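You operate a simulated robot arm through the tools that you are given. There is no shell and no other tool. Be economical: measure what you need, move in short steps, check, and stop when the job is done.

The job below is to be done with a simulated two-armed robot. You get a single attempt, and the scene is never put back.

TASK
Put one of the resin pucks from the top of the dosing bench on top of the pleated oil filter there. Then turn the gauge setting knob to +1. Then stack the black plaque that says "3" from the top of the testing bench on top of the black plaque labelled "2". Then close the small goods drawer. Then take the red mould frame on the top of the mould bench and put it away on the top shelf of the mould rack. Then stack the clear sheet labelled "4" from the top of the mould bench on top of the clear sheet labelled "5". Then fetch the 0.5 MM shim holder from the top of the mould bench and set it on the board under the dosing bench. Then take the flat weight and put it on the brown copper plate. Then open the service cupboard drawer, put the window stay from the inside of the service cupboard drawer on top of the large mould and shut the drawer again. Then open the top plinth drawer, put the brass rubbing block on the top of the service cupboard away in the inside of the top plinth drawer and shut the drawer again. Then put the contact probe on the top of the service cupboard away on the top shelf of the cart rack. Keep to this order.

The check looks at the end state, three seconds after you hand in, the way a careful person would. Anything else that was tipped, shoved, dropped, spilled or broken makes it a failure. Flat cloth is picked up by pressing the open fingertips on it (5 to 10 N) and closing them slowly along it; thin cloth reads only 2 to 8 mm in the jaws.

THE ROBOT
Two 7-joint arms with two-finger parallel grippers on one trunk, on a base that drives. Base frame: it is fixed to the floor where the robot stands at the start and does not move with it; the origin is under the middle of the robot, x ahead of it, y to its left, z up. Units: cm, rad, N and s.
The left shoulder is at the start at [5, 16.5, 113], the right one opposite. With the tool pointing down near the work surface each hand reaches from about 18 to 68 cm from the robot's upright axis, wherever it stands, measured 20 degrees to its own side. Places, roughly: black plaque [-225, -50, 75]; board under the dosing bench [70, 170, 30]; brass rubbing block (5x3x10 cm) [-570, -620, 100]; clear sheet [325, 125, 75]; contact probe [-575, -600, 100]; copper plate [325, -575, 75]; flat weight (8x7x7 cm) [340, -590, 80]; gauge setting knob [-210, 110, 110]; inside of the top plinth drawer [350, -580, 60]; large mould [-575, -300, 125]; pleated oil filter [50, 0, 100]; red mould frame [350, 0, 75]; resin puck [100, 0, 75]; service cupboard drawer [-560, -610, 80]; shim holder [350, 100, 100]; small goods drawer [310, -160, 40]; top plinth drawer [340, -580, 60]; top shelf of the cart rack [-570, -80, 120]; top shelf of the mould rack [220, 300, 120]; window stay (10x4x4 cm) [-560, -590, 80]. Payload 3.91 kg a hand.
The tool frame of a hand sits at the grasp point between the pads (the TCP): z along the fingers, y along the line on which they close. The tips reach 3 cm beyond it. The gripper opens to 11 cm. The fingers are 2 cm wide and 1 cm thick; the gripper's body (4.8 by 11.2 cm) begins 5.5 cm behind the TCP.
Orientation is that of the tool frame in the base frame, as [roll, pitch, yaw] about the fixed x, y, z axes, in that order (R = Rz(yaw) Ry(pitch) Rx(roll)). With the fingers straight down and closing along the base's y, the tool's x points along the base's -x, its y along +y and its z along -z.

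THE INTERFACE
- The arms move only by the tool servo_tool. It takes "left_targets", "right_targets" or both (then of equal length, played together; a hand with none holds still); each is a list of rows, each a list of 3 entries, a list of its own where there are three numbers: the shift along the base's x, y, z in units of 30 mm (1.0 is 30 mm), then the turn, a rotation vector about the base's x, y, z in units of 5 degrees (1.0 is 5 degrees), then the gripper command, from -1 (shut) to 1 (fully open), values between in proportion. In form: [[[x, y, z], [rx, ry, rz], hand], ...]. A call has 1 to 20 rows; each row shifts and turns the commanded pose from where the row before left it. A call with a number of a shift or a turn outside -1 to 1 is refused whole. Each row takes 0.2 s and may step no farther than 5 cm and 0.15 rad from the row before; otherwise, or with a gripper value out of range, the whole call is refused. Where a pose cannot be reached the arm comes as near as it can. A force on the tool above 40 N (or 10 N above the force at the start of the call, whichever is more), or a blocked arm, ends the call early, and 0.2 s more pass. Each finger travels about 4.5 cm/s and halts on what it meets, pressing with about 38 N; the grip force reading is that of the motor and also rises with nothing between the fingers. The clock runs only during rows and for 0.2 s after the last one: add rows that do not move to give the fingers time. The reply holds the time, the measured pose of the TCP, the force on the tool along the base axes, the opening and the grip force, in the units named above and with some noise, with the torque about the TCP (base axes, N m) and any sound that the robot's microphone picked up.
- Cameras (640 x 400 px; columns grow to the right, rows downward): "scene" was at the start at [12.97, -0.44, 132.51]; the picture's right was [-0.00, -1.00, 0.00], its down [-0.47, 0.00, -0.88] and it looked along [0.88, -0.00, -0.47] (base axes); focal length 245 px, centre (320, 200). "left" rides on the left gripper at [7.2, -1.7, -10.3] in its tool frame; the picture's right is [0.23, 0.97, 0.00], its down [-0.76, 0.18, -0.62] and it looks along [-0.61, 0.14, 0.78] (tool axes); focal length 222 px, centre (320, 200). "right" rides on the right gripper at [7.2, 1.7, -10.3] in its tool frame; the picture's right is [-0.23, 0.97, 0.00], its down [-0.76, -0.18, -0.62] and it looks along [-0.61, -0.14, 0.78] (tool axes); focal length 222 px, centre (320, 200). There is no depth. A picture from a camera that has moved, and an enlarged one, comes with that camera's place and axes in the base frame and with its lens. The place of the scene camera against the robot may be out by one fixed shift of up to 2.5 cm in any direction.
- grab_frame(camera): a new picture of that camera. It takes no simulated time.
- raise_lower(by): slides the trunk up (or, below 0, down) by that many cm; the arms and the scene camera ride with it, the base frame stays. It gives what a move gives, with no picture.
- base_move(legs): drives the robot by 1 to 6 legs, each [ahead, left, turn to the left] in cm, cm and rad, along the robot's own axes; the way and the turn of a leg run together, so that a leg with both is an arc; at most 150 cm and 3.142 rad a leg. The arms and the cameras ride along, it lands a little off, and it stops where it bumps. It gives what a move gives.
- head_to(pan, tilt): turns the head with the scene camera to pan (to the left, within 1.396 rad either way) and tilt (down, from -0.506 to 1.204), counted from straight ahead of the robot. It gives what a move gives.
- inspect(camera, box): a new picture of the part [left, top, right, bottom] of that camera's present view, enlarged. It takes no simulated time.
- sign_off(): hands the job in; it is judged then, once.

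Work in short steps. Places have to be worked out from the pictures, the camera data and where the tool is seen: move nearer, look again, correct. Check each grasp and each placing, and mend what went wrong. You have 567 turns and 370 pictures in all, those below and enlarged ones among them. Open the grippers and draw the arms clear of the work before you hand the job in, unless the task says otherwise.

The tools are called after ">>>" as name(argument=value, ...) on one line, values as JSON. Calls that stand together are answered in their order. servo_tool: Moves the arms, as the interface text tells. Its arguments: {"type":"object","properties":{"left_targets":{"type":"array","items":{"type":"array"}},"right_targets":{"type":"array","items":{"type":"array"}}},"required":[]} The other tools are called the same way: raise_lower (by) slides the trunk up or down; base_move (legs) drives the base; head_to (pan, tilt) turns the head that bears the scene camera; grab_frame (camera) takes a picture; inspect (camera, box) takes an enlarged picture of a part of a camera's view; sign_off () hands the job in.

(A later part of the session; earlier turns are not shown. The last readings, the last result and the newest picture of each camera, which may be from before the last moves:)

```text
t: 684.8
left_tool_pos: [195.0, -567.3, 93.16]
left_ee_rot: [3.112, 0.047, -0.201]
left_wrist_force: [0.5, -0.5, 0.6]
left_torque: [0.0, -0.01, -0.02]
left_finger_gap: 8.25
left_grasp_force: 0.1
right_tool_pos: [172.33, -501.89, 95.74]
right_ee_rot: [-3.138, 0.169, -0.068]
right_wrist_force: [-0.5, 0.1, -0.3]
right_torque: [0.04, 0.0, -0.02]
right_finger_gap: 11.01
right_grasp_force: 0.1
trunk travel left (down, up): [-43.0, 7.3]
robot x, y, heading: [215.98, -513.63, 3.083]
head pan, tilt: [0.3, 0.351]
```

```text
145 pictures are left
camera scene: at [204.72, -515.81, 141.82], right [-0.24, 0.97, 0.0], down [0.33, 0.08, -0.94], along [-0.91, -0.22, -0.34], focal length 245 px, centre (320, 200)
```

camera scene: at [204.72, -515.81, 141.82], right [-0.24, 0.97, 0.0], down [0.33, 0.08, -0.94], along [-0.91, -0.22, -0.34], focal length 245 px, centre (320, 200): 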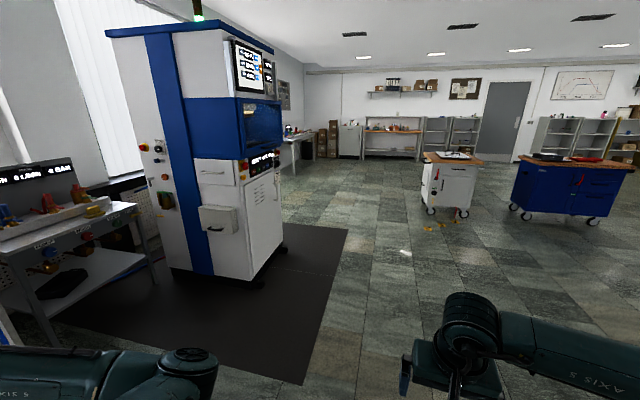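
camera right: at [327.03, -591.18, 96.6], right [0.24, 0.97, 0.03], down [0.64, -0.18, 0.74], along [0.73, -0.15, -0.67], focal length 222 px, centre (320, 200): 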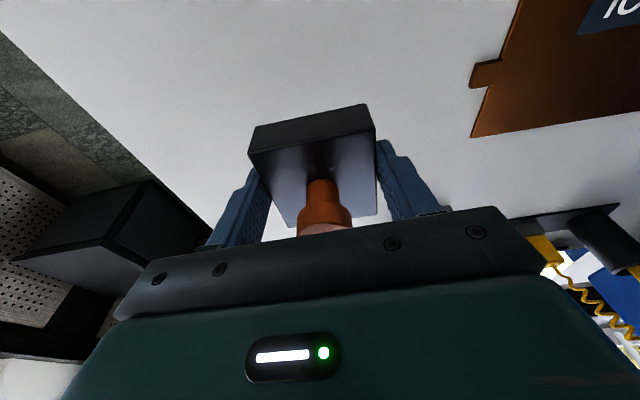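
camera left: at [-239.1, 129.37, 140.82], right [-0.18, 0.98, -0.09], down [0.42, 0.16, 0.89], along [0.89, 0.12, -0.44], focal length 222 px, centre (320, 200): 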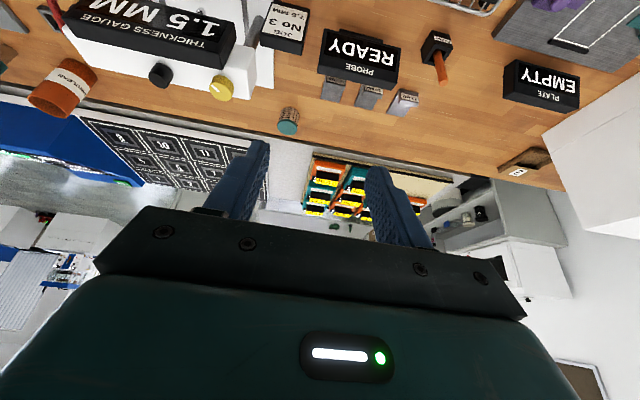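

One leg was too long, so I'm re-issuing the drive within limits.

>>> base_move(legs=[[0, -10, 0.06], [150, 0, 0], [150, 0, 0], [150, 0, 0], [140, 0, 0]])

>>> grab_frame(camera="scene")

```text
t: 714.0
left_tool_pos: [-391.04, -559.09, 93.23]
left_ee_rot: [3.112, 0.046, -0.141]
left_wrist_force: [-1.0, -0.1, -0.4]
left_torque: [0.01, 0.0, 0.0]
left_finger_gap: 8.27
left_grasp_force: 0.0
right_tool_pos: [-417.5, -495.17, 95.65]
right_ee_rot: [-3.137, 0.169, -0.007]
right_wrist_force: [-0.2, 0.1, 0.0]
right_torque: [-0.02, 0.01, 0.0]
right_finger_gap: 11.0
right_grasp_force: 0.0
trunk travel left (down, up): [-43.0, 7.3]
robot x, y, heading: [-372.99, -503.93, -3.138]
head pan, tilt: [0.3, 0.351]
```

```text
144 pictures are left
camera scene: at [-384.38, -507.04, 141.81], right [-0.3, 0.96, 0.0], down [0.33, 0.1, -0.94], along [-0.9, -0.28, -0.34], focal length 245 px, centre (320, 200)
```

scene: 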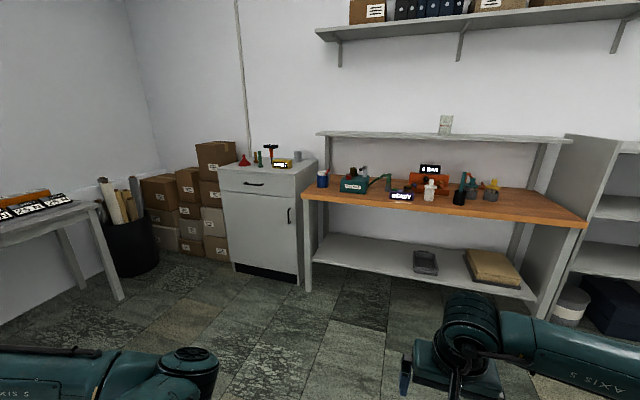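

The service cupboard is at the left with a drawer at the top. I'm zooming in on it.

>>> inspect(camera="scene", box=[205, 135, 345, 285])

>>> inspect(camera="scene", box=[215, 138, 325, 203])

```text
2.67 times, centred on (275, 210) of scene
camera zoom: at [-384.38, -507.04, 141.81], right [-0.3, 0.96, 0.0], down [0.33, 0.1, -0.94], along [-0.9, -0.28, -0.34], focal length 653 px, centre (440, 173)
```

zoom: 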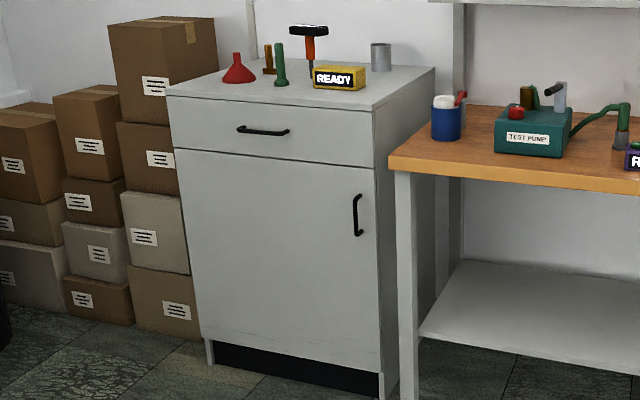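

```text
5.82 times, centred on (270, 170) of scene
camera zoom: at [-384.38, -507.04, 141.81], right [-0.3, 0.96, 0.0], down [0.33, 0.1, -0.94], along [-0.9, -0.28, -0.34], focal length 1425 px, centre (611, 372)
```

zoom: 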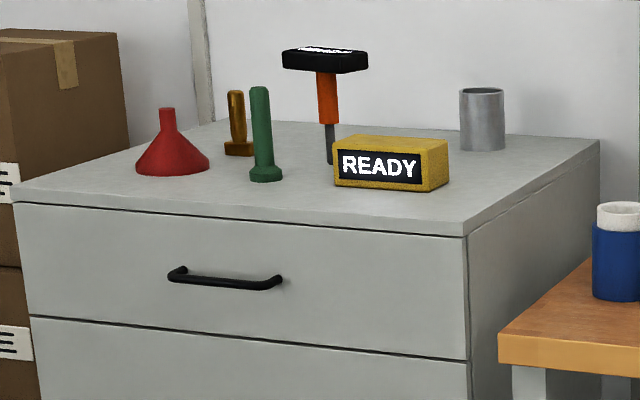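

The drawer's black bar handle is at about [-542, -610, 89] on the front at x ≈ -545. I'm driving closer to inspect the handle.

>>> base_move(legs=[[60, 0, 0], [0, 112, 0], [35, 0, 0]])

>>> head_to(pan=-0.1, tilt=0.5)

>>> grab_frame(camera="scene")

```text
t: 728.9
left_tool_pos: [-487.67, -670.09, 93.23]
left_ee_rot: [3.111, 0.047, -0.154]
left_wrist_force: [-0.1, -0.1, -0.5]
left_torque: [0.01, -0.02, -0.01]
left_finger_gap: 8.24
left_grasp_force: 0.2
right_tool_pos: [-513.45, -605.87, 95.67]
right_ee_rot: [-3.136, 0.169, -0.018]
right_wrist_force: [0.0, -0.7, 0.3]
right_torque: [-0.01, -0.03, 0.03]
right_finger_gap: 11.02
right_grasp_force: 0.0
trunk travel left (down, up): [-43.0, 7.3]
robot x, y, heading: [-469.57, -615.44, 3.133]
head pan, tilt: [0.3, 0.351]
```

```text
t: 729.8
left_tool_pos: [-487.67, -670.15, 93.13]
left_ee_rot: [3.112, 0.047, -0.154]
left_wrist_force: [-0.5, 0.6, 0.1]
left_torque: [-0.02, 0.0, -0.02]
left_finger_gap: 8.26
left_grasp_force: 0.1
right_tool_pos: [-513.3, -606.0, 95.64]
right_ee_rot: [-3.135, 0.17, -0.019]
right_wrist_force: [-1.2, -0.8, -0.8]
right_torque: [0.02, 0.01, 0.01]
right_finger_gap: 11.01
right_grasp_force: 0.2
trunk travel left (down, up): [-43.0, 7.3]
robot x, y, heading: [-469.31, -615.23, 3.127]
head pan, tilt: [-0.099, 0.499]
```

```text
141 pictures are left
camera scene: at [-480.45, -614.55, 140.45], right [0.11, 0.99, 0.0], down [0.48, -0.05, -0.88], along [-0.87, 0.1, -0.48], focal length 245 px, centre (320, 200)
```

scene: 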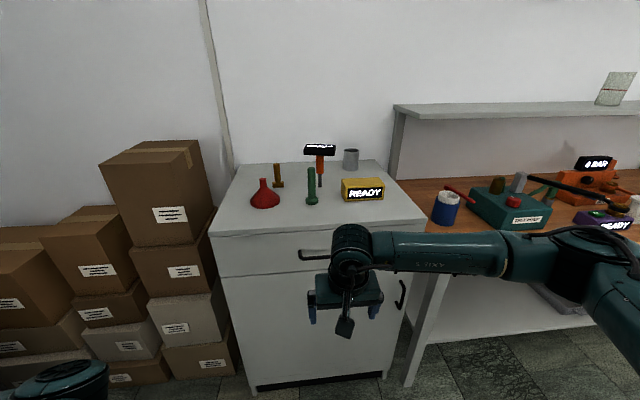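

I'm checking the handle from the wrist camera.

>>> grab_frame(camera="right")

```text
140 pictures are left
camera right: at [-504.55, -607.8, 104.59], right [-0.24, -0.97, 0.03], down [-0.64, 0.19, 0.74], along [-0.73, 0.16, -0.67], focal length 222 px, centre (320, 200)
```

right: 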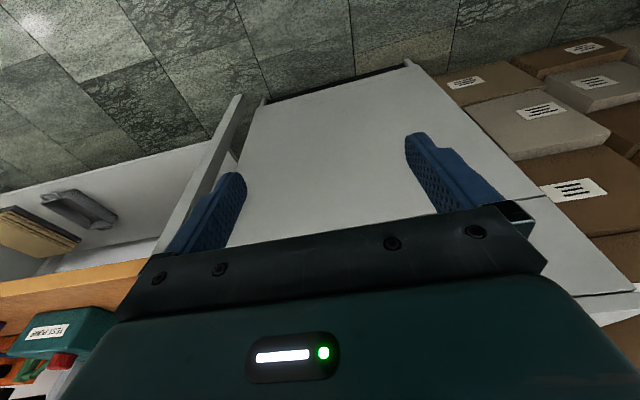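

I'm moving the hand aside to view the handle in the scene camera.

>>> servo_tool(right_targets=[[[0.3, 0.9, 0.5], [0, 0, 0], 1], [[0.3, 0.9, 0.5], [0, 0, 0], 1], [[0.3, 0.9, 0.5], [0, 0, 0], 1], [[0, 0.9, 0.5], [0, 0, 0], 1], [[0, 0.9, 0.5], [0, 0, 0], 1]])

>>> inspect(camera="scene", box=[200, 130, 440, 290])

>>> inspect(camera="scene", box=[280, 220, 390, 285])

```text
t: 731.0
left_tool_pos: [-487.56, -670.06, 93.15]
left_ee_rot: [3.11, 0.048, -0.153]
left_wrist_force: [-0.2, -0.1, 0.0]
left_torque: [0.03, -0.02, 0.0]
left_finger_gap: 8.26
left_grasp_force: 0.1
right_tool_pos: [-510.65, -592.29, 103.12]
right_ee_rot: [-3.136, 0.171, -0.02]
right_wrist_force: [-0.5, -0.3, 0.4]
right_torque: [0.02, -0.01, -0.02]
right_finger_gap: 10.97
right_grasp_force: 0.1
trunk travel left (down, up): [-43.0, 7.3]
robot x, y, heading: [-469.32, -614.95, 3.133]
head pan, tilt: [-0.099, 0.499]
```

```text
2.50 times, centred on (320, 210) of scene
camera zoom: at [-480.42, -614.51, 140.45], right [0.11, 0.99, 0.0], down [0.48, -0.05, -0.88], along [-0.87, 0.1, -0.48], focal length 612 px, centre (320, 175)
```

zoom: 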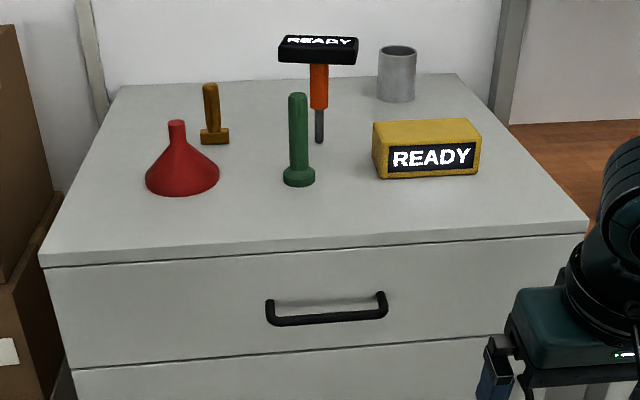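

```text
5.82 times, centred on (335, 252) of scene
camera zoom: at [-480.42, -614.51, 140.45], right [0.11, 0.99, 0.0], down [0.48, -0.05, -0.88], along [-0.87, 0.1, -0.48], focal length 1425 px, centre (233, -106)
```

zoom: 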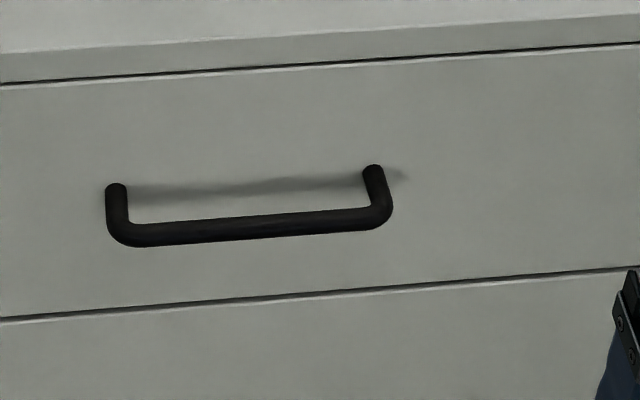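

The handle bar stands off about 3.8 cm at z ≈ 86.4, centred y ≈ -607, so closed fingers can hook behind it from above. I'm closing the fingers, tilting to 20° and positioning above the gap.

>>> servo_tool(right_targets=[[[0.2, -0.8, 0], [0, 1, 0], 0], [[0.2, -0.8, 0], [0, 1, 0], -0.6], [[0, -0.8, 0], [0, 0, 0], -1], [[0, -0.8, 0], [0, 0, 0.25], -1], [[0, -0.8, 0], [0, 0, 0], -1], [[0, -0.8, 0], [0, 0, 0], -1]])

>>> base_move(legs=[[18, 0, 0.008]])

>>> servo_tool(right_targets=[[[-0.5, 0, -0.3], [0, 0, 0], -1], [[-0.5, 0, -0.4], [0, 0, 0], -1], [[-0.5, 0, -0.4], [0, 0, 0], -1]])

>>> grab_frame(camera="right")

```text
t: 732.4
left_tool_pos: [-487.67, -670.15, 93.13]
left_ee_rot: [3.113, 0.048, -0.154]
left_wrist_force: [0.5, -0.1, 0.8]
left_torque: [-0.01, 0.01, 0.02]
left_finger_gap: 8.25
left_grasp_force: 0.1
right_tool_pos: [-509.3, -606.78, 103.15]
right_ee_rot: [-3.139, 0.346, 0.0]
right_wrist_force: [0.1, -0.1, -0.3]
right_torque: [0.03, 0.02, 0.03]
right_finger_gap: 0.02
right_grasp_force: 11.9
trunk travel left (down, up): [-43.0, 7.3]
robot x, y, heading: [-469.62, -615.05, 3.132]
head pan, tilt: [-0.099, 0.499]
```

```text
t: 733.9
left_tool_pos: [-505.14, -670.18, 93.2]
left_ee_rot: [3.111, 0.045, -0.146]
left_wrist_force: [-0.5, -0.3, 0.1]
left_torque: [-0.01, 0.01, -0.03]
left_finger_gap: 8.23
left_grasp_force: 0.0
right_tool_pos: [-527.25, -606.88, 103.15]
right_ee_rot: [-3.141, 0.343, 0.009]
right_wrist_force: [-0.6, -0.8, -0.6]
right_torque: [-0.02, 0.02, 0.0]
right_finger_gap: 0.0
right_grasp_force: 37.9
trunk travel left (down, up): [-43.0, 7.3]
robot x, y, heading: [-487.14, -614.78, 3.139]
head pan, tilt: [-0.099, 0.499]
```

```text
t: 734.7
left_tool_pos: [-505.13, -670.21, 93.1]
left_ee_rot: [3.113, 0.047, -0.145]
left_wrist_force: [0.4, -0.4, 0.5]
left_torque: [0.01, -0.01, -0.01]
left_finger_gap: 8.24
left_grasp_force: 0.0
right_tool_pos: [-531.92, -606.97, 99.85]
right_ee_rot: [-3.139, 0.345, 0.009]
right_wrist_force: [-0.2, -0.3, 0.4]
right_torque: [0.01, 0.02, 0.01]
right_finger_gap: 0.01
right_grasp_force: 37.6
trunk travel left (down, up): [-43.0, 7.3]
robot x, y, heading: [-487.2, -615.31, 3.138]
head pan, tilt: [-0.099, 0.499]
```

```text
137 pictures are left
camera right: at [-521.57, -608.54, 107.1], right [-0.21, -0.98, 0.07], down [-0.51, 0.17, 0.84], along [-0.84, 0.14, -0.53], focal length 222 px, centre (320, 200)
```

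right: 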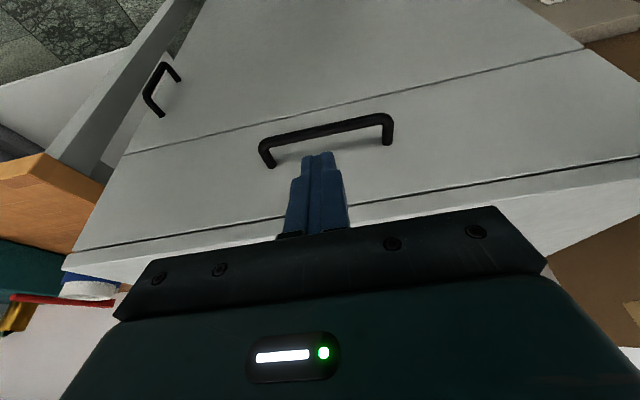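

The bar is visible ahead-below. I'm moving nearer for a second bearing.

>>> servo_tool(right_targets=[[[-0.5, 0, -0.4], [0, 0, 0], -1], [[-0.3, 0, -0.5], [0, 0, 0], -1], [[0, 0, -0.4], [0, 0, 0], -1]])

>>> grab_frame(camera="right")

```text
t: 735.5
left_tool_pos: [-504.99, -670.18, 93.03]
left_ee_rot: [3.112, 0.047, -0.142]
left_wrist_force: [-0.3, 0.3, 0.5]
left_torque: [-0.01, -0.04, 0.03]
left_finger_gap: 8.26
left_grasp_force: 0.1
right_tool_pos: [-534.13, -606.9, 95.96]
right_ee_rot: [-3.139, 0.345, 0.01]
right_wrist_force: [-0.1, 0.1, -0.3]
right_torque: [0.0, -0.01, -0.01]
right_finger_gap: 0.01
right_grasp_force: 37.6
trunk travel left (down, up): [-43.0, 7.3]
robot x, y, heading: [-487.11, -614.99, 3.138]
head pan, tilt: [-0.099, 0.499]
```

```text
136 pictures are left
camera right: at [-523.93, -608.48, 103.2], right [-0.21, -0.98, 0.07], down [-0.51, 0.17, 0.84], along [-0.84, 0.14, -0.53], focal length 222 px, centre (320, 200)
```

right: 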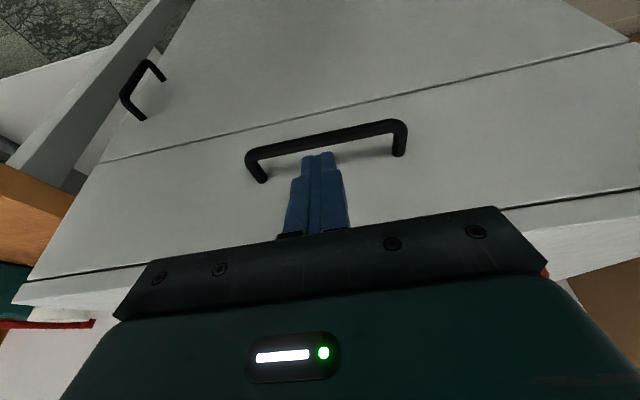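

The bar is at about x -538.7, z 87.2, with the drawer face at x ≈ -542.5. I'm going down in front of the top slab, then slipping behind the bar.

>>> servo_tool(right_targets=[[[-0.5, 0, 0], [0, 0, 0], -1], [[-0.5, 0, 0], [0, 0, 0], -1], [[-0.45, 0, -0.3], [0, 0, 0], -1], [[0, 0, -0.5], [0, 0, 0], -1], [[0, 0, -0.35], [0, 0, 0], -1]])

>>> grab_frame(camera="right")

```text
t: 736.7
left_tool_pos: [-504.99, -670.12, 93.26]
left_ee_rot: [3.111, 0.047, -0.143]
left_wrist_force: [-0.5, 0.0, 0.4]
left_torque: [-0.01, 0.0, 0.01]
left_finger_gap: 8.23
left_grasp_force: 0.1
right_tool_pos: [-538.6, -606.9, 92.54]
right_ee_rot: [-3.139, 0.345, 0.009]
right_wrist_force: [-0.3, 0.9, 0.5]
right_torque: [-0.03, 0.02, 0.01]
right_finger_gap: 0.0
right_grasp_force: 37.3
trunk travel left (down, up): [-43.0, 7.3]
robot x, y, heading: [-487.24, -615.2, 3.137]
head pan, tilt: [-0.099, 0.499]
```

```text
135 pictures are left
camera right: at [-528.34, -608.53, 99.79], right [-0.21, -0.98, 0.07], down [-0.51, 0.17, 0.84], along [-0.84, 0.14, -0.53], focal length 222 px, centre (320, 200)
```

right: 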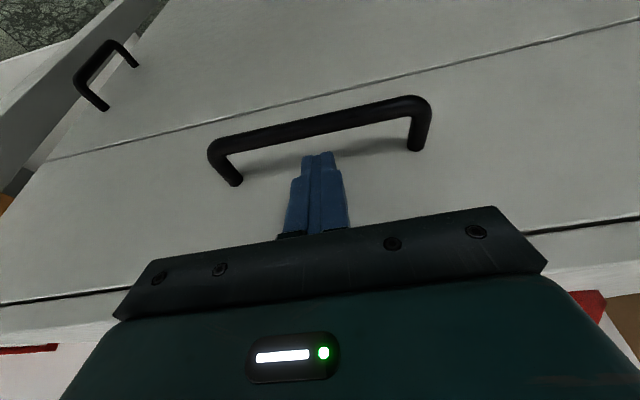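

The fingertips are just above and behind the bar line. I'm slipping forward 1.5 cm, then down 3 cm behind it.

>>> servo_tool(right_targets=[[[-0.45, 0, -0.2], [0, 0, 0], -1], [[0, 0, -0.4], [0, 0, 0], -1], [[0, 0, -0.5], [0, 0, 0], -1], [[0, 0, 0], [0, 0, 0], -1]])

>>> grab_frame(camera="right")

```text
t: 737.3
left_tool_pos: [-504.88, -670.04, 93.21]
left_ee_rot: [3.11, 0.049, -0.147]
left_wrist_force: [-0.5, -0.1, 0.9]
left_torque: [-0.02, 0.01, 0.01]
left_finger_gap: 8.23
left_grasp_force: 0.0
right_tool_pos: [-539.19, -607.28, 91.13]
right_ee_rot: [3.138, 0.337, 0.016]
right_wrist_force: [16.5, -0.2, 7.6]
right_torque: [-0.02, -0.33, -0.02]
right_finger_gap: 0.01
right_grasp_force: 37.9
trunk travel left (down, up): [-43.0, 7.3]
robot x, y, heading: [-487.07, -615.31, 3.139]
head pan, tilt: [-0.099, 0.499]
stopped in row 3 (right hand): the force on the tool passed its limit at 93 N (the readings are from after the stop); the commanded pose is now the measured one
```

```text
134 pictures are left
camera right: at [-528.99, -608.72, 98.43], right [-0.2, -0.98, 0.08], down [-0.52, 0.17, 0.84], along [-0.83, 0.13, -0.54], focal length 222 px, centre (320, 200)
```

right: 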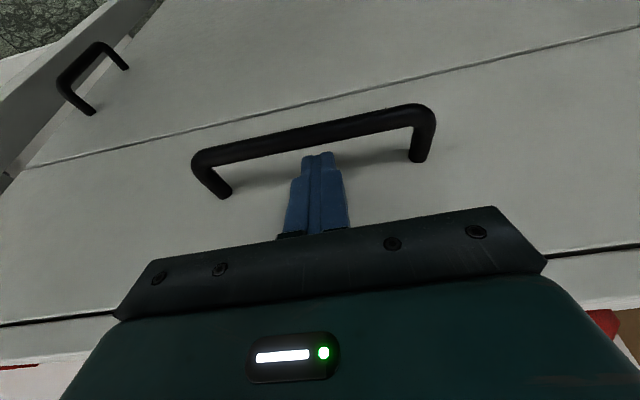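

The finger is too thick for the gap when tilted. A better way is to pinch the bar from the front with the tool pointing forward and rolled 90° clockwise (the free direction). I'm retreating and trying that rotation in free space.

>>> servo_tool(right_targets=[[[0.2, 0, 0.3], [0, 0, 0], -1], [[0.5, 0, 0.6], [0, 0, 0], -1], [[0.9, 0, 0.3], [0, 0, 0], -0.6], [[0.9, 0, 0], [0, 0, 0], -0.3]])

>>> base_move(legs=[[-18, 0, 0]])

>>> servo_tool(right_targets=[[[0, 0, 0], [0, 1, 0], -0.2], [[0, 0, 0], [0, 1, 0], -0.2], [[0, 0, 0], [0, 1, 0], -0.2], [[0, 0, 0], [0, 1, 0], -0.2], [[0, 0, 0], [0, 1, 0], -0.2], [[0, 0, 0], [0, 1, 0], -0.2], [[0, 0, 0], [0, 1, 0], -0.2], [[0, 0, 0], [0, 1, 0], -0.2]])

```text
t: 738.3
left_tool_pos: [-505.01, -670.16, 93.11]
left_ee_rot: [3.112, 0.047, -0.145]
left_wrist_force: [0.1, 0.7, 0.4]
left_torque: [-0.03, 0.03, -0.03]
left_finger_gap: 8.23
left_grasp_force: 0.1
right_tool_pos: [-531.98, -607.03, 94.65]
right_ee_rot: [3.139, 0.339, 0.013]
right_wrist_force: [0.3, -0.8, 0.0]
right_torque: [0.0, 0.03, -0.03]
right_finger_gap: 3.86
right_grasp_force: 0.1
trunk travel left (down, up): [-43.0, 7.3]
robot x, y, heading: [-487.35, -615.2, 3.143]
head pan, tilt: [-0.099, 0.499]
```

```text
t: 739.8
left_tool_pos: [-486.98, -670.22, 93.21]
left_ee_rot: [3.112, 0.048, -0.145]
left_wrist_force: [-0.5, 0.8, 0.9]
left_torque: [-0.01, 0.02, 0.01]
left_finger_gap: 8.24
left_grasp_force: 0.0
right_tool_pos: [-514.11, -607.21, 94.62]
right_ee_rot: [3.139, 0.34, 0.016]
right_wrist_force: [0.2, -0.1, -0.5]
right_torque: [-0.02, 0.0, -0.01]
right_finger_gap: 3.87
right_grasp_force: 0.0
trunk travel left (down, up): [-43.0, 7.3]
robot x, y, heading: [-469.1, -615.15, 3.139]
head pan, tilt: [-0.099, 0.499]
```

```text
t: 741.6
left_tool_pos: [-487.1, -670.26, 93.07]
left_ee_rot: [3.112, 0.048, -0.143]
left_wrist_force: [-0.2, -0.4, 0.3]
left_torque: [0.02, -0.01, 0.03]
left_finger_gap: 8.24
left_grasp_force: 0.0
right_tool_pos: [-514.12, -607.33, 94.57]
right_ee_rot: [-3.126, 1.039, 0.027]
right_wrist_force: [0.1, 0.7, 0.3]
right_torque: [0.0, 0.03, 0.02]
right_finger_gap: 4.41
right_grasp_force: 0.1
trunk travel left (down, up): [-43.0, 7.3]
robot x, y, heading: [-469.37, -614.78, 3.139]
head pan, tilt: [-0.099, 0.499]
```

Pitch 60° works. I'm moving forward a bit and rolling 90° about the tool axis.

>>> servo_tool(right_targets=[[[-0.5, 0, 0], [-0.86, 0, -0.5], -0.2], [[-0.5, 0, 0], [-0.86, 0, -0.5], -0.2], [[-0.5, 0, 0], [-0.86, 0, -0.5], -0.2], [[-0.5, 0, 0], [-0.86, 0, -0.5], -0.2], [[0, 0, 0], [-0.86, 0, -0.5], -0.2], [[0, 0, 0], [-0.86, 0, -0.5], -0.2], [[0, 0, 0], [-0.86, 0, -0.5], -0.2], [[0, 0, 0], [-0.86, 0, -0.5], -0.2], [[0, 0, 0], [-0.86, 0, -0.5], -0.2]])

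>>> servo_tool(right_targets=[[[0, 0, 0], [-0.86, 0, -0.5], -0.2], [[0, 0, 0], [-0.86, 0, -0.5], -0.2], [[0, 0, 0], [-0.86, 0, -0.5], -0.2], [[0, 0, 0], [-0.86, 0, -0.5], -0.2], [[0, 0, 0], [-0.86, 0, -0.5], -0.2], [[0, 0, 0], [-0.86, 0, -0.5], -0.2], [[0, 0, 0], [-0.86, 0, -0.5], -0.2], [[0, 0, 0], [-0.86, 0, -0.5], -0.2], [[0, 0, 0], [-0.86, 0, -0.5], -0.2]])

>>> grab_frame(camera="right")

>>> grab_frame(camera="scene")

```text
t: 743.6
left_tool_pos: [-486.98, -670.14, 93.16]
left_ee_rot: [3.113, 0.047, -0.144]
left_wrist_force: [0.1, -0.5, 0.2]
left_torque: [0.0, 0.02, 0.04]
left_finger_gap: 8.28
left_grasp_force: 0.0
right_tool_pos: [-520.27, -607.23, 94.72]
right_ee_rot: [2.264, 0.665, -1.086]
right_wrist_force: [-0.3, -0.4, 1.0]
right_torque: [0.01, 0.0, -0.02]
right_finger_gap: 4.4
right_grasp_force: 0.1
trunk travel left (down, up): [-43.0, 7.3]
robot x, y, heading: [-469.33, -615.25, 3.134]
head pan, tilt: [-0.099, 0.499]
```

```text
t: 745.6
left_tool_pos: [-487.13, -670.1, 93.16]
left_ee_rot: [3.112, 0.048, -0.145]
left_wrist_force: [0.4, 0.3, 0.2]
left_torque: [-0.05, -0.02, -0.02]
left_finger_gap: 8.25
left_grasp_force: 0.1
right_tool_pos: [-520.18, -607.21, 94.72]
right_ee_rot: [2.092, 0.014, -1.554]
right_wrist_force: [0.2, 0.1, -1.1]
right_torque: [-0.03, 0.0, -0.01]
right_finger_gap: 4.41
right_grasp_force: 0.0
trunk travel left (down, up): [-43.0, 7.3]
robot x, y, heading: [-469.07, -614.92, 3.139]
head pan, tilt: [-0.099, 0.499]
```

```text
133 pictures are left
camera right: at [-512.04, -614.43, 101.05], right [-0.49, 0.21, 0.85], down [0.62, 0.77, 0.17], along [-0.62, 0.6, -0.5], focal length 222 px, centre (320, 200)
```

right: 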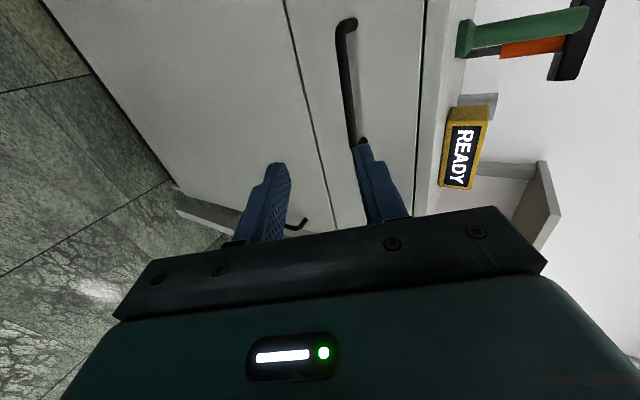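

```text
132 pictures are left
camera scene: at [-480.33, -614.57, 140.45], right [0.1, 0.99, 0.0], down [0.48, -0.05, -0.88], along [-0.87, 0.09, -0.48], focal length 245 px, centre (320, 200)
```

scene: 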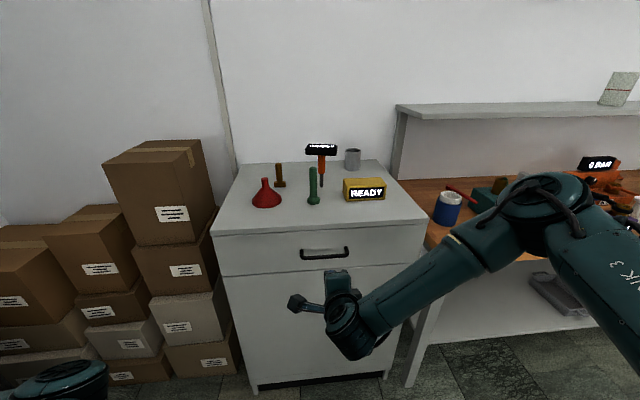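

The roll works: the fingers now close vertically. I'm approaching the bar, first to a pre-pose, and checking.

>>> servo_tool(right_targets=[[[-0.8, 0, -0.25], [0, 0, 0], -0.2], [[-0.8, 0, -0.25], [0, 0, 0], -0.2], [[-0.8, 0, -0.3], [0, 0, 0], -0.2], [[-0.8, 0, -0.3], [0, 0, 0], -0.2], [[-0.6, 0, -0.3], [0, 0, 0], -0.2]])

>>> grab_frame(camera="right")

>>> inspect(camera="scene", box=[270, 220, 390, 310])

```text
t: 746.8
left_tool_pos: [-487.08, -670.19, 93.1]
left_ee_rot: [3.112, 0.046, -0.146]
left_wrist_force: [-0.5, -0.4, 0.0]
left_torque: [-0.01, 0.01, 0.02]
left_finger_gap: 8.27
left_grasp_force: 0.0
right_tool_pos: [-531.62, -607.19, 90.3]
right_ee_rot: [2.092, 0.015, -1.554]
right_wrist_force: [0.2, 0.2, -0.2]
right_torque: [0.02, -0.02, 0.0]
right_finger_gap: 4.4
right_grasp_force: 0.1
trunk travel left (down, up): [-43.0, 7.3]
robot x, y, heading: [-469.18, -615.19, 3.138]
head pan, tilt: [-0.099, 0.499]
```

```text
131 pictures are left
camera right: at [-523.46, -614.51, 96.83], right [-0.49, 0.21, 0.85], down [0.62, 0.77, 0.17], along [-0.62, 0.6, -0.5], focal length 222 px, centre (320, 200)
```

right: 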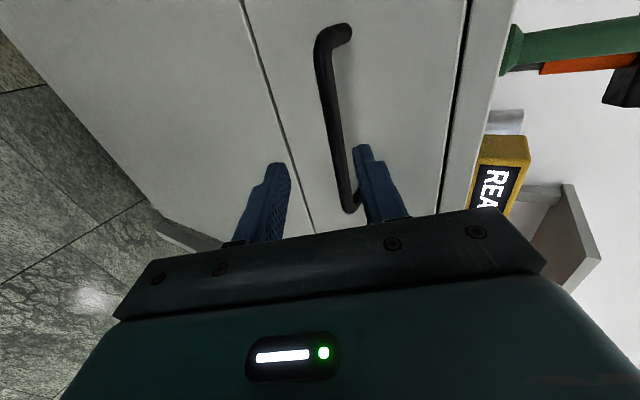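

```text
4.44 times, centred on (330, 265) of scene
camera zoom: at [-480.35, -614.58, 140.45], right [0.1, 0.99, 0.0], down [0.48, -0.05, -0.88], along [-0.87, 0.09, -0.48], focal length 1088 px, centre (276, -89)
```

zoom: 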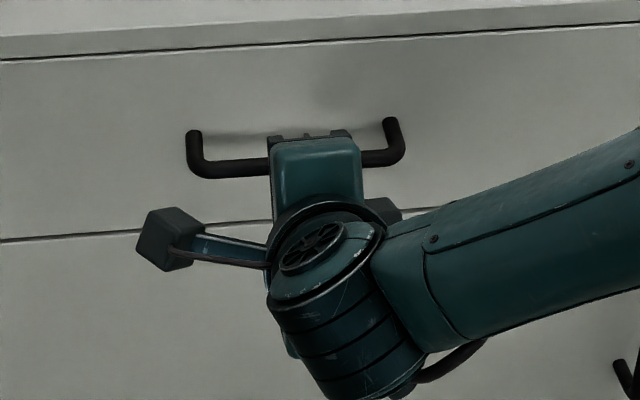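

The bar is at about [-538.9, 87.5]. I'm advancing to TCP [-536.9, 88.65] slowly and closing.

>>> servo_tool(right_targets=[[[-0.6, 0, 0], [0, 0, 0], -0.2], [[-0.5, 0, -0.2], [0, 0, 0], -0.2], [[-0.4, 0, -0.2], [0, 0, 0], -0.2], [[-0.27, 0, -0.15], [0, 0, 0], -0.2], [[0, 0, 0], [0, 0, 0], -0.2]])

>>> grab_frame(camera="right")

```text
t: 748.0
left_tool_pos: [-487.04, -670.13, 93.16]
left_ee_rot: [3.113, 0.047, -0.146]
left_wrist_force: [-0.1, -0.2, -0.6]
left_torque: [0.01, 0.02, -0.04]
left_finger_gap: 8.28
left_grasp_force: 0.2
right_tool_pos: [-536.86, -607.35, 88.82]
right_ee_rot: [2.091, 0.015, -1.557]
right_wrist_force: [0.2, 0.3, -0.4]
right_torque: [0.01, -0.02, -0.03]
right_finger_gap: 4.37
right_grasp_force: 0.1
trunk travel left (down, up): [-43.0, 7.3]
robot x, y, heading: [-469.81, -614.85, 3.142]
head pan, tilt: [-0.099, 0.499]
```

```text
129 pictures are left
camera right: at [-528.73, -614.45, 95.19], right [-0.49, 0.21, 0.85], down [0.62, 0.77, 0.17], along [-0.62, 0.6, -0.5], focal length 222 px, centre (320, 200)
```

right: 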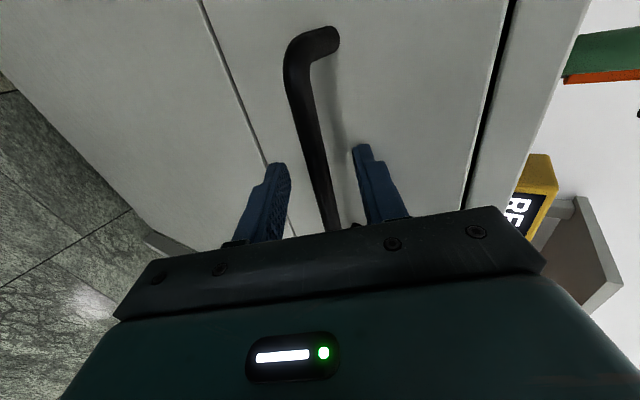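

The bar is right between the fingers. I'm closing on it.

>>> servo_tool(right_targets=[[[0, 0, 0], [0, 0, 0], -0.5], [[0, 0, 0], [0, 0, 0], -0.9], [[0, 0, 0], [0, 0, 0], -1], [[0, 0, 0], [0, 0, 0], -1]])

```text
t: 749.0
left_tool_pos: [-487.13, -670.13, 93.13]
left_ee_rot: [3.112, 0.048, -0.145]
left_wrist_force: [0.0, 0.1, -0.6]
left_torque: [0.03, 0.01, 0.01]
left_finger_gap: 8.27
left_grasp_force: 0.0
right_tool_pos: [-536.84, -607.37, 88.88]
right_ee_rot: [2.087, 0.012, -1.554]
right_wrist_force: [-1.3, -0.9, 4.3]
right_torque: [-0.76, 0.0, -0.38]
right_finger_gap: 1.17
right_grasp_force: 45.1
trunk travel left (down, up): [-43.0, 7.3]
robot x, y, heading: [-469.47, -614.93, 3.141]
head pan, tilt: [-0.099, 0.499]
```

Gripped the bar (1.17 cm). I'm pulling the drawer open about 22 cm.

>>> servo_tool(right_targets=[[[0.2, 0, 0], [0, 0, 0], -1], [[0.3, 0, 0], [0, 0, 0], -1], [[0.4, 0, 0], [0, 0, 0], -1], [[0.4, 0, 0], [0, 0, 0], -1], [[0.4, 0, 0], [0, 0, 0], -1], [[0.4, 0, 0], [0, 0, 0], -1], [[0.4, 0, 0], [0, 0, 0], -1], [[0.4, 0, 0], [0, 0, 0], -1], [[0.4, 0, 0], [0, 0, 0], -1], [[0.4, 0, 0], [0, 0, 0], -1], [[0.4, 0, 0], [0, 0, 0], -1], [[0.4, 0, 0], [0, 0, 0], -1], [[0.4, 0, 0], [0, 0, 0], -1], [[0.4, 0, 0], [0, 0, 0], -1], [[0.4, 0, 0], [0, 0, 0], -1], [[0.4, 0, 0], [0, 0, 0], -1], [[0.4, 0, 0], [0, 0, 0], -1], [[0.4, 0, 0], [0, 0, 0], -1], [[0.4, 0, 0], [0, 0, 0], -1]])

>>> grab_frame(camera="scene")

```text
t: 753.0
left_tool_pos: [-487.09, -670.13, 93.16]
left_ee_rot: [3.112, 0.047, -0.146]
left_wrist_force: [0.4, -0.4, 0.2]
left_torque: [-0.01, -0.04, 0.01]
left_finger_gap: 8.25
left_grasp_force: 0.0
right_tool_pos: [-514.92, -607.38, 88.87]
right_ee_rot: [2.094, 0.015, -1.556]
right_wrist_force: [0.4, 1.3, 12.5]
right_torque: [-1.2, 0.06, 0.35]
right_finger_gap: 1.18
right_grasp_force: 45.0
trunk travel left (down, up): [-43.0, 7.3]
robot x, y, heading: [-469.28, -615.11, 3.142]
head pan, tilt: [-0.099, 0.499]
```

```text
128 pictures are left
camera scene: at [-480.21, -614.55, 140.46], right [0.1, 0.99, 0.0], down [0.48, -0.05, -0.88], along [-0.87, 0.09, -0.48], focal length 245 px, centre (320, 200)
```

scene: 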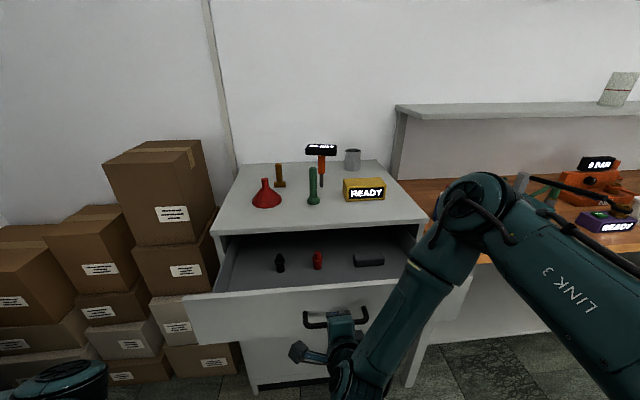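

The drawer is open about 22 cm; inside, a dark bar at the right should be the window stay. I'm releasing the handle and backing off.

>>> servo_tool(right_targets=[[[0, 0, -0.1], [0, 0, 0], -0.6], [[0, 0, 0], [0, 0, 0], -0.2], [[0, 0, 0], [0, 0, 0], -0.2], [[0.5, 0, 0.2], [0, 0, 0], -0.2], [[0.7, 0, 0.3], [0, 0, 0], -0.2]])

>>> inspect(camera="scene", box=[220, 220, 440, 330])

```text
t: 754.2
left_tool_pos: [-487.0, -670.15, 93.23]
left_ee_rot: [3.112, 0.049, -0.145]
left_wrist_force: [-0.8, -0.1, -0.2]
left_torque: [-0.04, 0.01, 0.02]
left_finger_gap: 8.26
left_grasp_force: 0.0
right_tool_pos: [-511.44, -607.3, 89.99]
right_ee_rot: [2.091, 0.015, -1.553]
right_wrist_force: [0.0, 0.7, -0.9]
right_torque: [0.02, 0.02, 0.02]
right_finger_gap: 4.43
right_grasp_force: 0.1
trunk travel left (down, up): [-43.0, 7.3]
robot x, y, heading: [-469.4, -614.69, 3.139]
head pan, tilt: [-0.099, 0.499]
```

```text
2.91 times, centred on (330, 275) of scene
camera zoom: at [-480.31, -614.56, 140.45], right [0.1, 0.99, 0.0], down [0.48, -0.05, -0.88], along [-0.87, 0.09, -0.48], focal length 712 px, centre (291, -18)
```

zoom: 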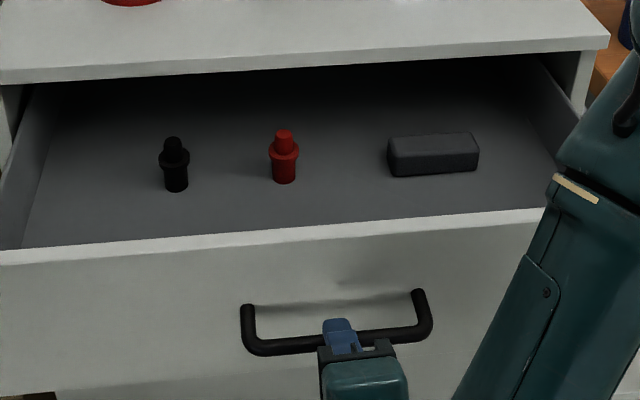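

The window stay is the dark bar at about [-538, -592.6]; it's too near the top slab, so I'll pull the drawer further. I'm regripping the handle and pulling about 10 cm more.

>>> servo_tool(right_targets=[[[-0.6, 0, -0.2], [0, 0, 0], -0.2], [[-0.55, 0, -0.15], [0, 0, 0], -0.2], [[0, 0, 0], [0, 0, 0], -0.6], [[0, 0, 0], [0, 0, 0], -1], [[0, 0, 0], [0, 0, 0], -1], [[0, 0, 0], [0, 0, 0], -1]])

>>> servo_tool(right_targets=[[[0.3, 0, 0], [0, 0, 0], -1], [[0.4, 0, 0], [0, 0, 0], -1], [[0.4, 0, 0], [0, 0, 0], -1], [[0.4, 0, 0], [0, 0, 0], -1], [[0.4, 0, 0], [0, 0, 0], -1], [[0.4, 0, 0], [0, 0, 0], -1], [[0.4, 0, 0], [0, 0, 0], -1], [[0.4, 0, 0], [0, 0, 0], -1]])

>>> grab_frame(camera="scene")

```text
t: 755.6
left_tool_pos: [-487.02, -670.24, 93.19]
left_ee_rot: [3.113, 0.047, -0.145]
left_wrist_force: [0.1, 1.0, 1.0]
left_torque: [0.0, -0.01, -0.03]
left_finger_gap: 8.22
left_grasp_force: 0.0
right_tool_pos: [-514.92, -607.4, 89.07]
right_ee_rot: [2.093, 0.015, -1.558]
right_wrist_force: [-0.3, 0.1, 1.5]
right_torque: [-0.75, -0.02, -0.43]
right_finger_gap: 1.18
right_grasp_force: 44.9
trunk travel left (down, up): [-43.0, 7.3]
robot x, y, heading: [-469.26, -615.13, 3.141]
head pan, tilt: [-0.099, 0.499]
```

```text
t: 757.4
left_tool_pos: [-486.99, -670.27, 93.21]
left_ee_rot: [3.113, 0.046, -0.145]
left_wrist_force: [0.1, 0.0, -0.2]
left_torque: [0.0, -0.02, -0.01]
left_finger_gap: 8.24
left_grasp_force: 0.0
right_tool_pos: [-505.39, -607.29, 89.02]
right_ee_rot: [2.09, 0.016, -1.557]
right_wrist_force: [1.0, -3.0, 3.2]
right_torque: [-0.24, -0.03, -1.43]
right_finger_gap: 1.17
right_grasp_force: 44.7
trunk travel left (down, up): [-43.0, 7.3]
robot x, y, heading: [-469.5, -614.85, 3.133]
head pan, tilt: [-0.099, 0.499]
```

```text
126 pictures are left
camera scene: at [-480.29, -614.6, 140.46], right [0.1, 0.99, 0.0], down [0.48, -0.05, -0.88], along [-0.87, 0.09, -0.48], focal length 245 px, centre (320, 200)
```

scene: 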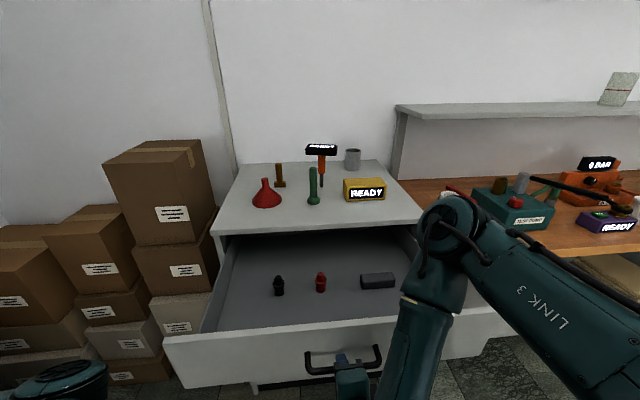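

Open about 31 cm now. I'm releasing, rising, and turning the tool to point straight down with the fingers closing along x.

>>> servo_tool(right_targets=[[[0, 0, -0.1], [0, 0, 0], -0.6], [[0, 0, 0], [0, 0, 0], -0.2], [[0, 0, 0], [0, 0, 0], -0.2], [[0.4, 0, 0.1], [0, 0, 0], -0.2], [[0.6, 0, 0.6], [0, 0, 0], -0.2], [[0.2, 0, 0.9], [0, 0, 0], 0.1], [[0, 0, 0.9], [0, -1, 0], 0.3], [[0, 0.2, 0.9], [0, -1, 0], 0.3], [[0, 0.2, 0.9], [0, -1, 0], 0.3], [[-0.3, 0.2, 0.6], [0, -1, 0], 0.3], [[-0.5, 0.3, 0], [0, -1, 0], 0.3], [[-0.5, 0.3, 0], [0, -1, 0], 0.3], [[-0.6, 0.3, 0], [0, -1, 0], 0.3], [[-0.7, 0.3, 0], [0, -1, 0], 0.3], [[-0.7, 0.3, 0], [0, -1, 0], 0.3], [[-0.7, 0.3, 0], [0, -1, 0], 0.3], [[-0.7, 0.3, 0], [0, -1, 0], 0.3], [[-0.7, 0.3, 0], [0, -1, 0], 0.3]])

>>> grab_frame(camera="right")

>>> grab_frame(camera="scene")

```text
t: 761.2
left_tool_pos: [-487.15, -670.16, 93.05]
left_ee_rot: [3.113, 0.046, -0.146]
left_wrist_force: [0.1, -0.2, -1.5]
left_torque: [-0.02, -0.02, -0.02]
left_finger_gap: 8.25
left_grasp_force: 0.0
right_tool_pos: [-519.53, -599.58, 102.5]
right_ee_rot: [3.14, -0.007, -1.548]
right_wrist_force: [-0.2, 0.3, -0.8]
right_torque: [0.01, 0.01, 0.03]
right_finger_gap: 7.17
right_grasp_force: 0.0
right hand out of reach, approached as far as the arm can: row 8, 9
trunk travel left (down, up): [-43.0, 7.3]
robot x, y, heading: [-469.24, -615.3, 3.136]
head pan, tilt: [-0.099, 0.499]
```

```text
125 pictures are left
camera right: at [-521.13, -606.81, 112.91], right [-0.98, 0.21, 0.0], down [0.16, 0.77, 0.62], along [0.13, 0.6, -0.79], focal length 222 px, centre (320, 200)
```

right: 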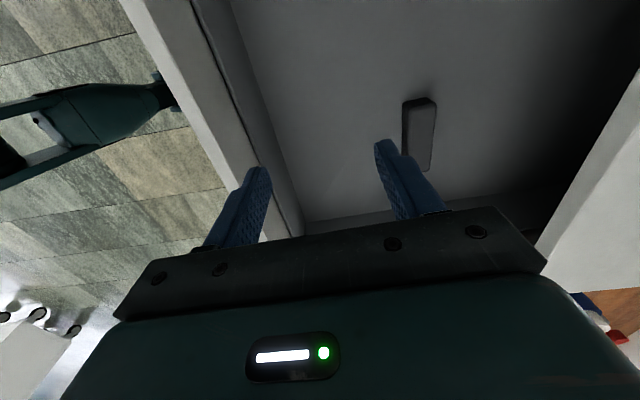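

```text
124 pictures are left
camera scene: at [-480.37, -614.58, 140.44], right [0.1, 0.99, 0.0], down [0.48, -0.05, -0.88], along [-0.87, 0.09, -0.48], focal length 245 px, centre (320, 200)
```

scene: 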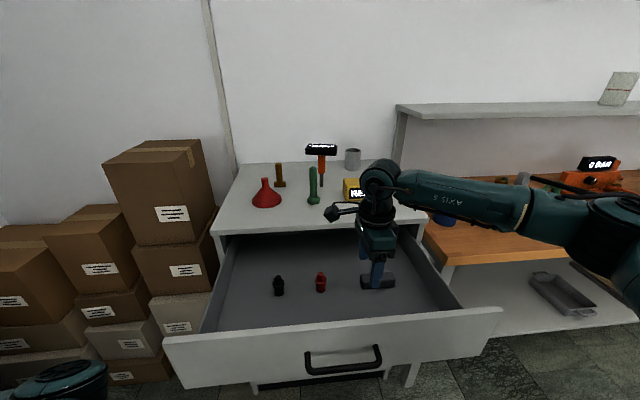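

The stay's centre is at about [-531, -593.8] with its top at z 85.3. I'm lowering the trunk 8 cm for reach, keeping the hand up, and moving above it.

>>> raise_lower(by=-8)

>>> servo_tool(right_targets=[[[-0.6, 0.3, 0.2], [0, 0, 0], 0.3], [[-0.7, 0.3, 0.2], [0, 0, 0], 0.3], [[-0.7, 0.4, 0], [0, 0, 0], 0.3], [[-0.7, 0.4, 0], [0, 0, 0], 0.3], [[-0.6, 0.4, 0], [0, 0, 0], 0.3]])

>>> grab_frame(camera="right")

```text
t: 762.4
left_tool_pos: [-487.05, -670.25, 85.09]
left_ee_rot: [3.112, 0.047, -0.144]
left_wrist_force: [-0.7, 0.5, 0.2]
left_torque: [0.0, 0.01, -0.01]
left_finger_gap: 8.25
left_grasp_force: 0.0
right_tool_pos: [-519.43, -599.55, 94.62]
right_ee_rot: [3.139, -0.007, -1.549]
right_wrist_force: [-0.6, 0.0, -0.2]
right_torque: [0.02, -0.01, -0.02]
right_finger_gap: 7.18
right_grasp_force: 0.1
trunk travel left (down, up): [-35.0, 15.3]
robot x, y, heading: [-469.3, -615.11, 3.137]
head pan, tilt: [-0.099, 0.499]
```

```text
t: 763.6
left_tool_pos: [-487.15, -670.05, 85.14]
left_ee_rot: [3.113, 0.047, -0.146]
left_wrist_force: [-0.2, -1.4, 0.1]
left_torque: [0.0, -0.01, 0.03]
left_finger_gap: 8.22
left_grasp_force: 0.1
right_tool_pos: [-529.47, -594.22, 95.86]
right_ee_rot: [3.14, -0.006, -1.549]
right_wrist_force: [0.2, 0.1, 0.5]
right_torque: [-0.01, 0.04, 0.03]
right_finger_gap: 7.15
right_grasp_force: 0.0
trunk travel left (down, up): [-35.0, 15.3]
robot x, y, heading: [-469.37, -615.13, 3.137]
head pan, tilt: [-0.099, 0.499]
```

```text
123 pictures are left
camera right: at [-531.02, -601.39, 106.14], right [-0.98, 0.21, 0.0], down [0.16, 0.77, 0.62], along [0.13, 0.6, -0.79], focal length 222 px, centre (320, 200)
```

right: 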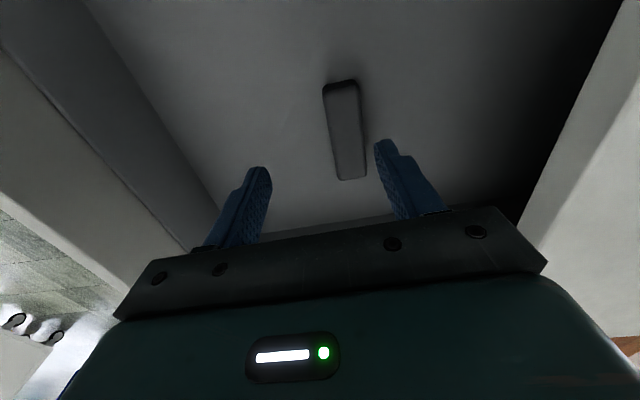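

The stay is centred at [-531.8, -592.4], along y. I'm aligning and descending onto it.

>>> servo_tool(right_targets=[[[-0.4, 0.3, 0], [0, 0, 0], 0.3], [[-0.38, 0.3, -0.3], [0, 0, 0], 0.3], [[0, 0, -0.8], [0, 0, 0], 0.3], [[0, 0, -0.8], [0, 0, 0], 0.3], [[0, 0, -0.8], [0, 0, 0], 0.3], [[0, 0, -0.5], [0, 0, 0], 0.3]])

>>> grab_frame(camera="right")

```text
t: 765.0
left_tool_pos: [-487.02, -670.09, 85.22]
left_ee_rot: [3.111, 0.047, -0.143]
left_wrist_force: [-0.7, 0.2, -0.6]
left_torque: [0.0, -0.03, 0.0]
left_finger_gap: 8.23
left_grasp_force: 0.1
right_tool_pos: [-531.81, -592.46, 86.16]
right_ee_rot: [3.138, -0.007, -1.55]
right_wrist_force: [0.5, -0.2, -0.1]
right_torque: [0.01, 0.0, -0.04]
right_finger_gap: 7.17
right_grasp_force: 0.1
trunk travel left (down, up): [-35.0, 15.3]
robot x, y, heading: [-469.44, -615.14, 3.141]
head pan, tilt: [-0.099, 0.499]
```

```text
122 pictures are left
camera right: at [-533.35, -599.6, 96.53], right [-0.98, 0.21, 0.0], down [0.16, 0.77, 0.62], along [0.13, 0.6, -0.79], focal length 222 px, centre (320, 200)
```

right: 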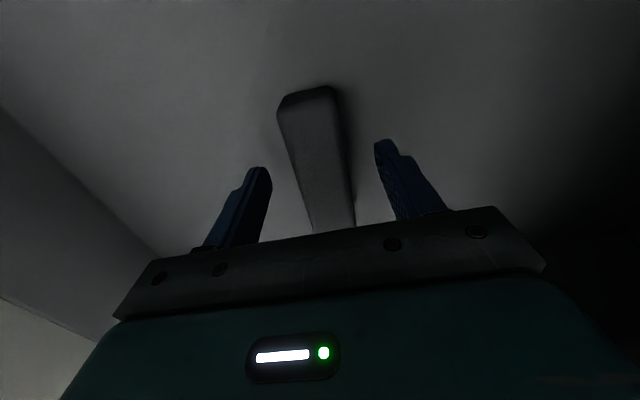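

It's between the fingers. I'm lowering slightly more and gripping.

>>> servo_tool(right_targets=[[[0, 0, -0.2], [0, 0, 0], 0.3], [[0, 0, 0], [0, 0, 0], 0], [[0, 0, 0], [0, 0, 0], -0.4], [[0, 0, 0], [0, 0, 0], -0.6], [[0, 0, 0], [0, 0, 0], -0.6], [[0, 0, 0.3], [0, 0, 0], -0.6], [[0, 0, 0.8], [0, 0, 0], -0.6], [[0, 0, 0.9], [0, 0, 0], -0.6], [[0.1, 0, 0.9], [0, 0, 0], -0.6], [[0.2, 0, 0.9], [0, 0, 0], -0.6]])

>>> grab_frame(camera="right")

```text
t: 767.2
left_tool_pos: [-487.05, -670.07, 85.14]
left_ee_rot: [3.112, 0.048, -0.145]
left_wrist_force: [-0.2, 0.2, 0.3]
left_torque: [0.01, -0.02, 0.0]
left_finger_gap: 8.21
left_grasp_force: 0.0
right_tool_pos: [-530.75, -592.37, 96.98]
right_ee_rot: [3.137, -0.008, -1.55]
right_wrist_force: [-0.4, -0.1, -0.7]
right_torque: [0.01, -0.01, 0.0]
right_finger_gap: 3.42
right_grasp_force: 37.7
trunk travel left (down, up): [-35.0, 15.3]
robot x, y, heading: [-469.13, -614.9, 3.138]
head pan, tilt: [-0.099, 0.499]
```

```text
121 pictures are left
camera right: at [-532.39, -599.59, 107.36], right [-0.98, 0.21, 0.0], down [0.16, 0.77, 0.62], along [0.13, 0.6, -0.79], focal length 222 px, centre (320, 200)
```

right: 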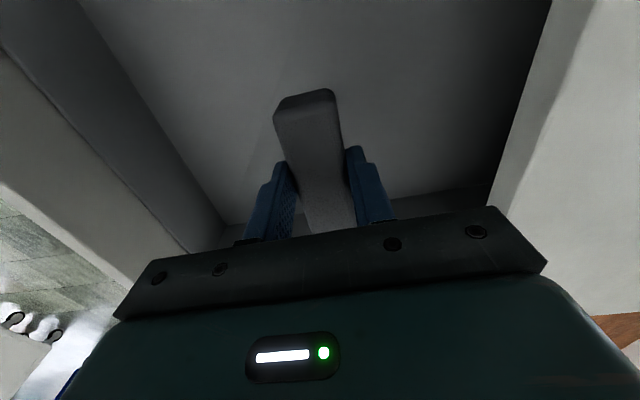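

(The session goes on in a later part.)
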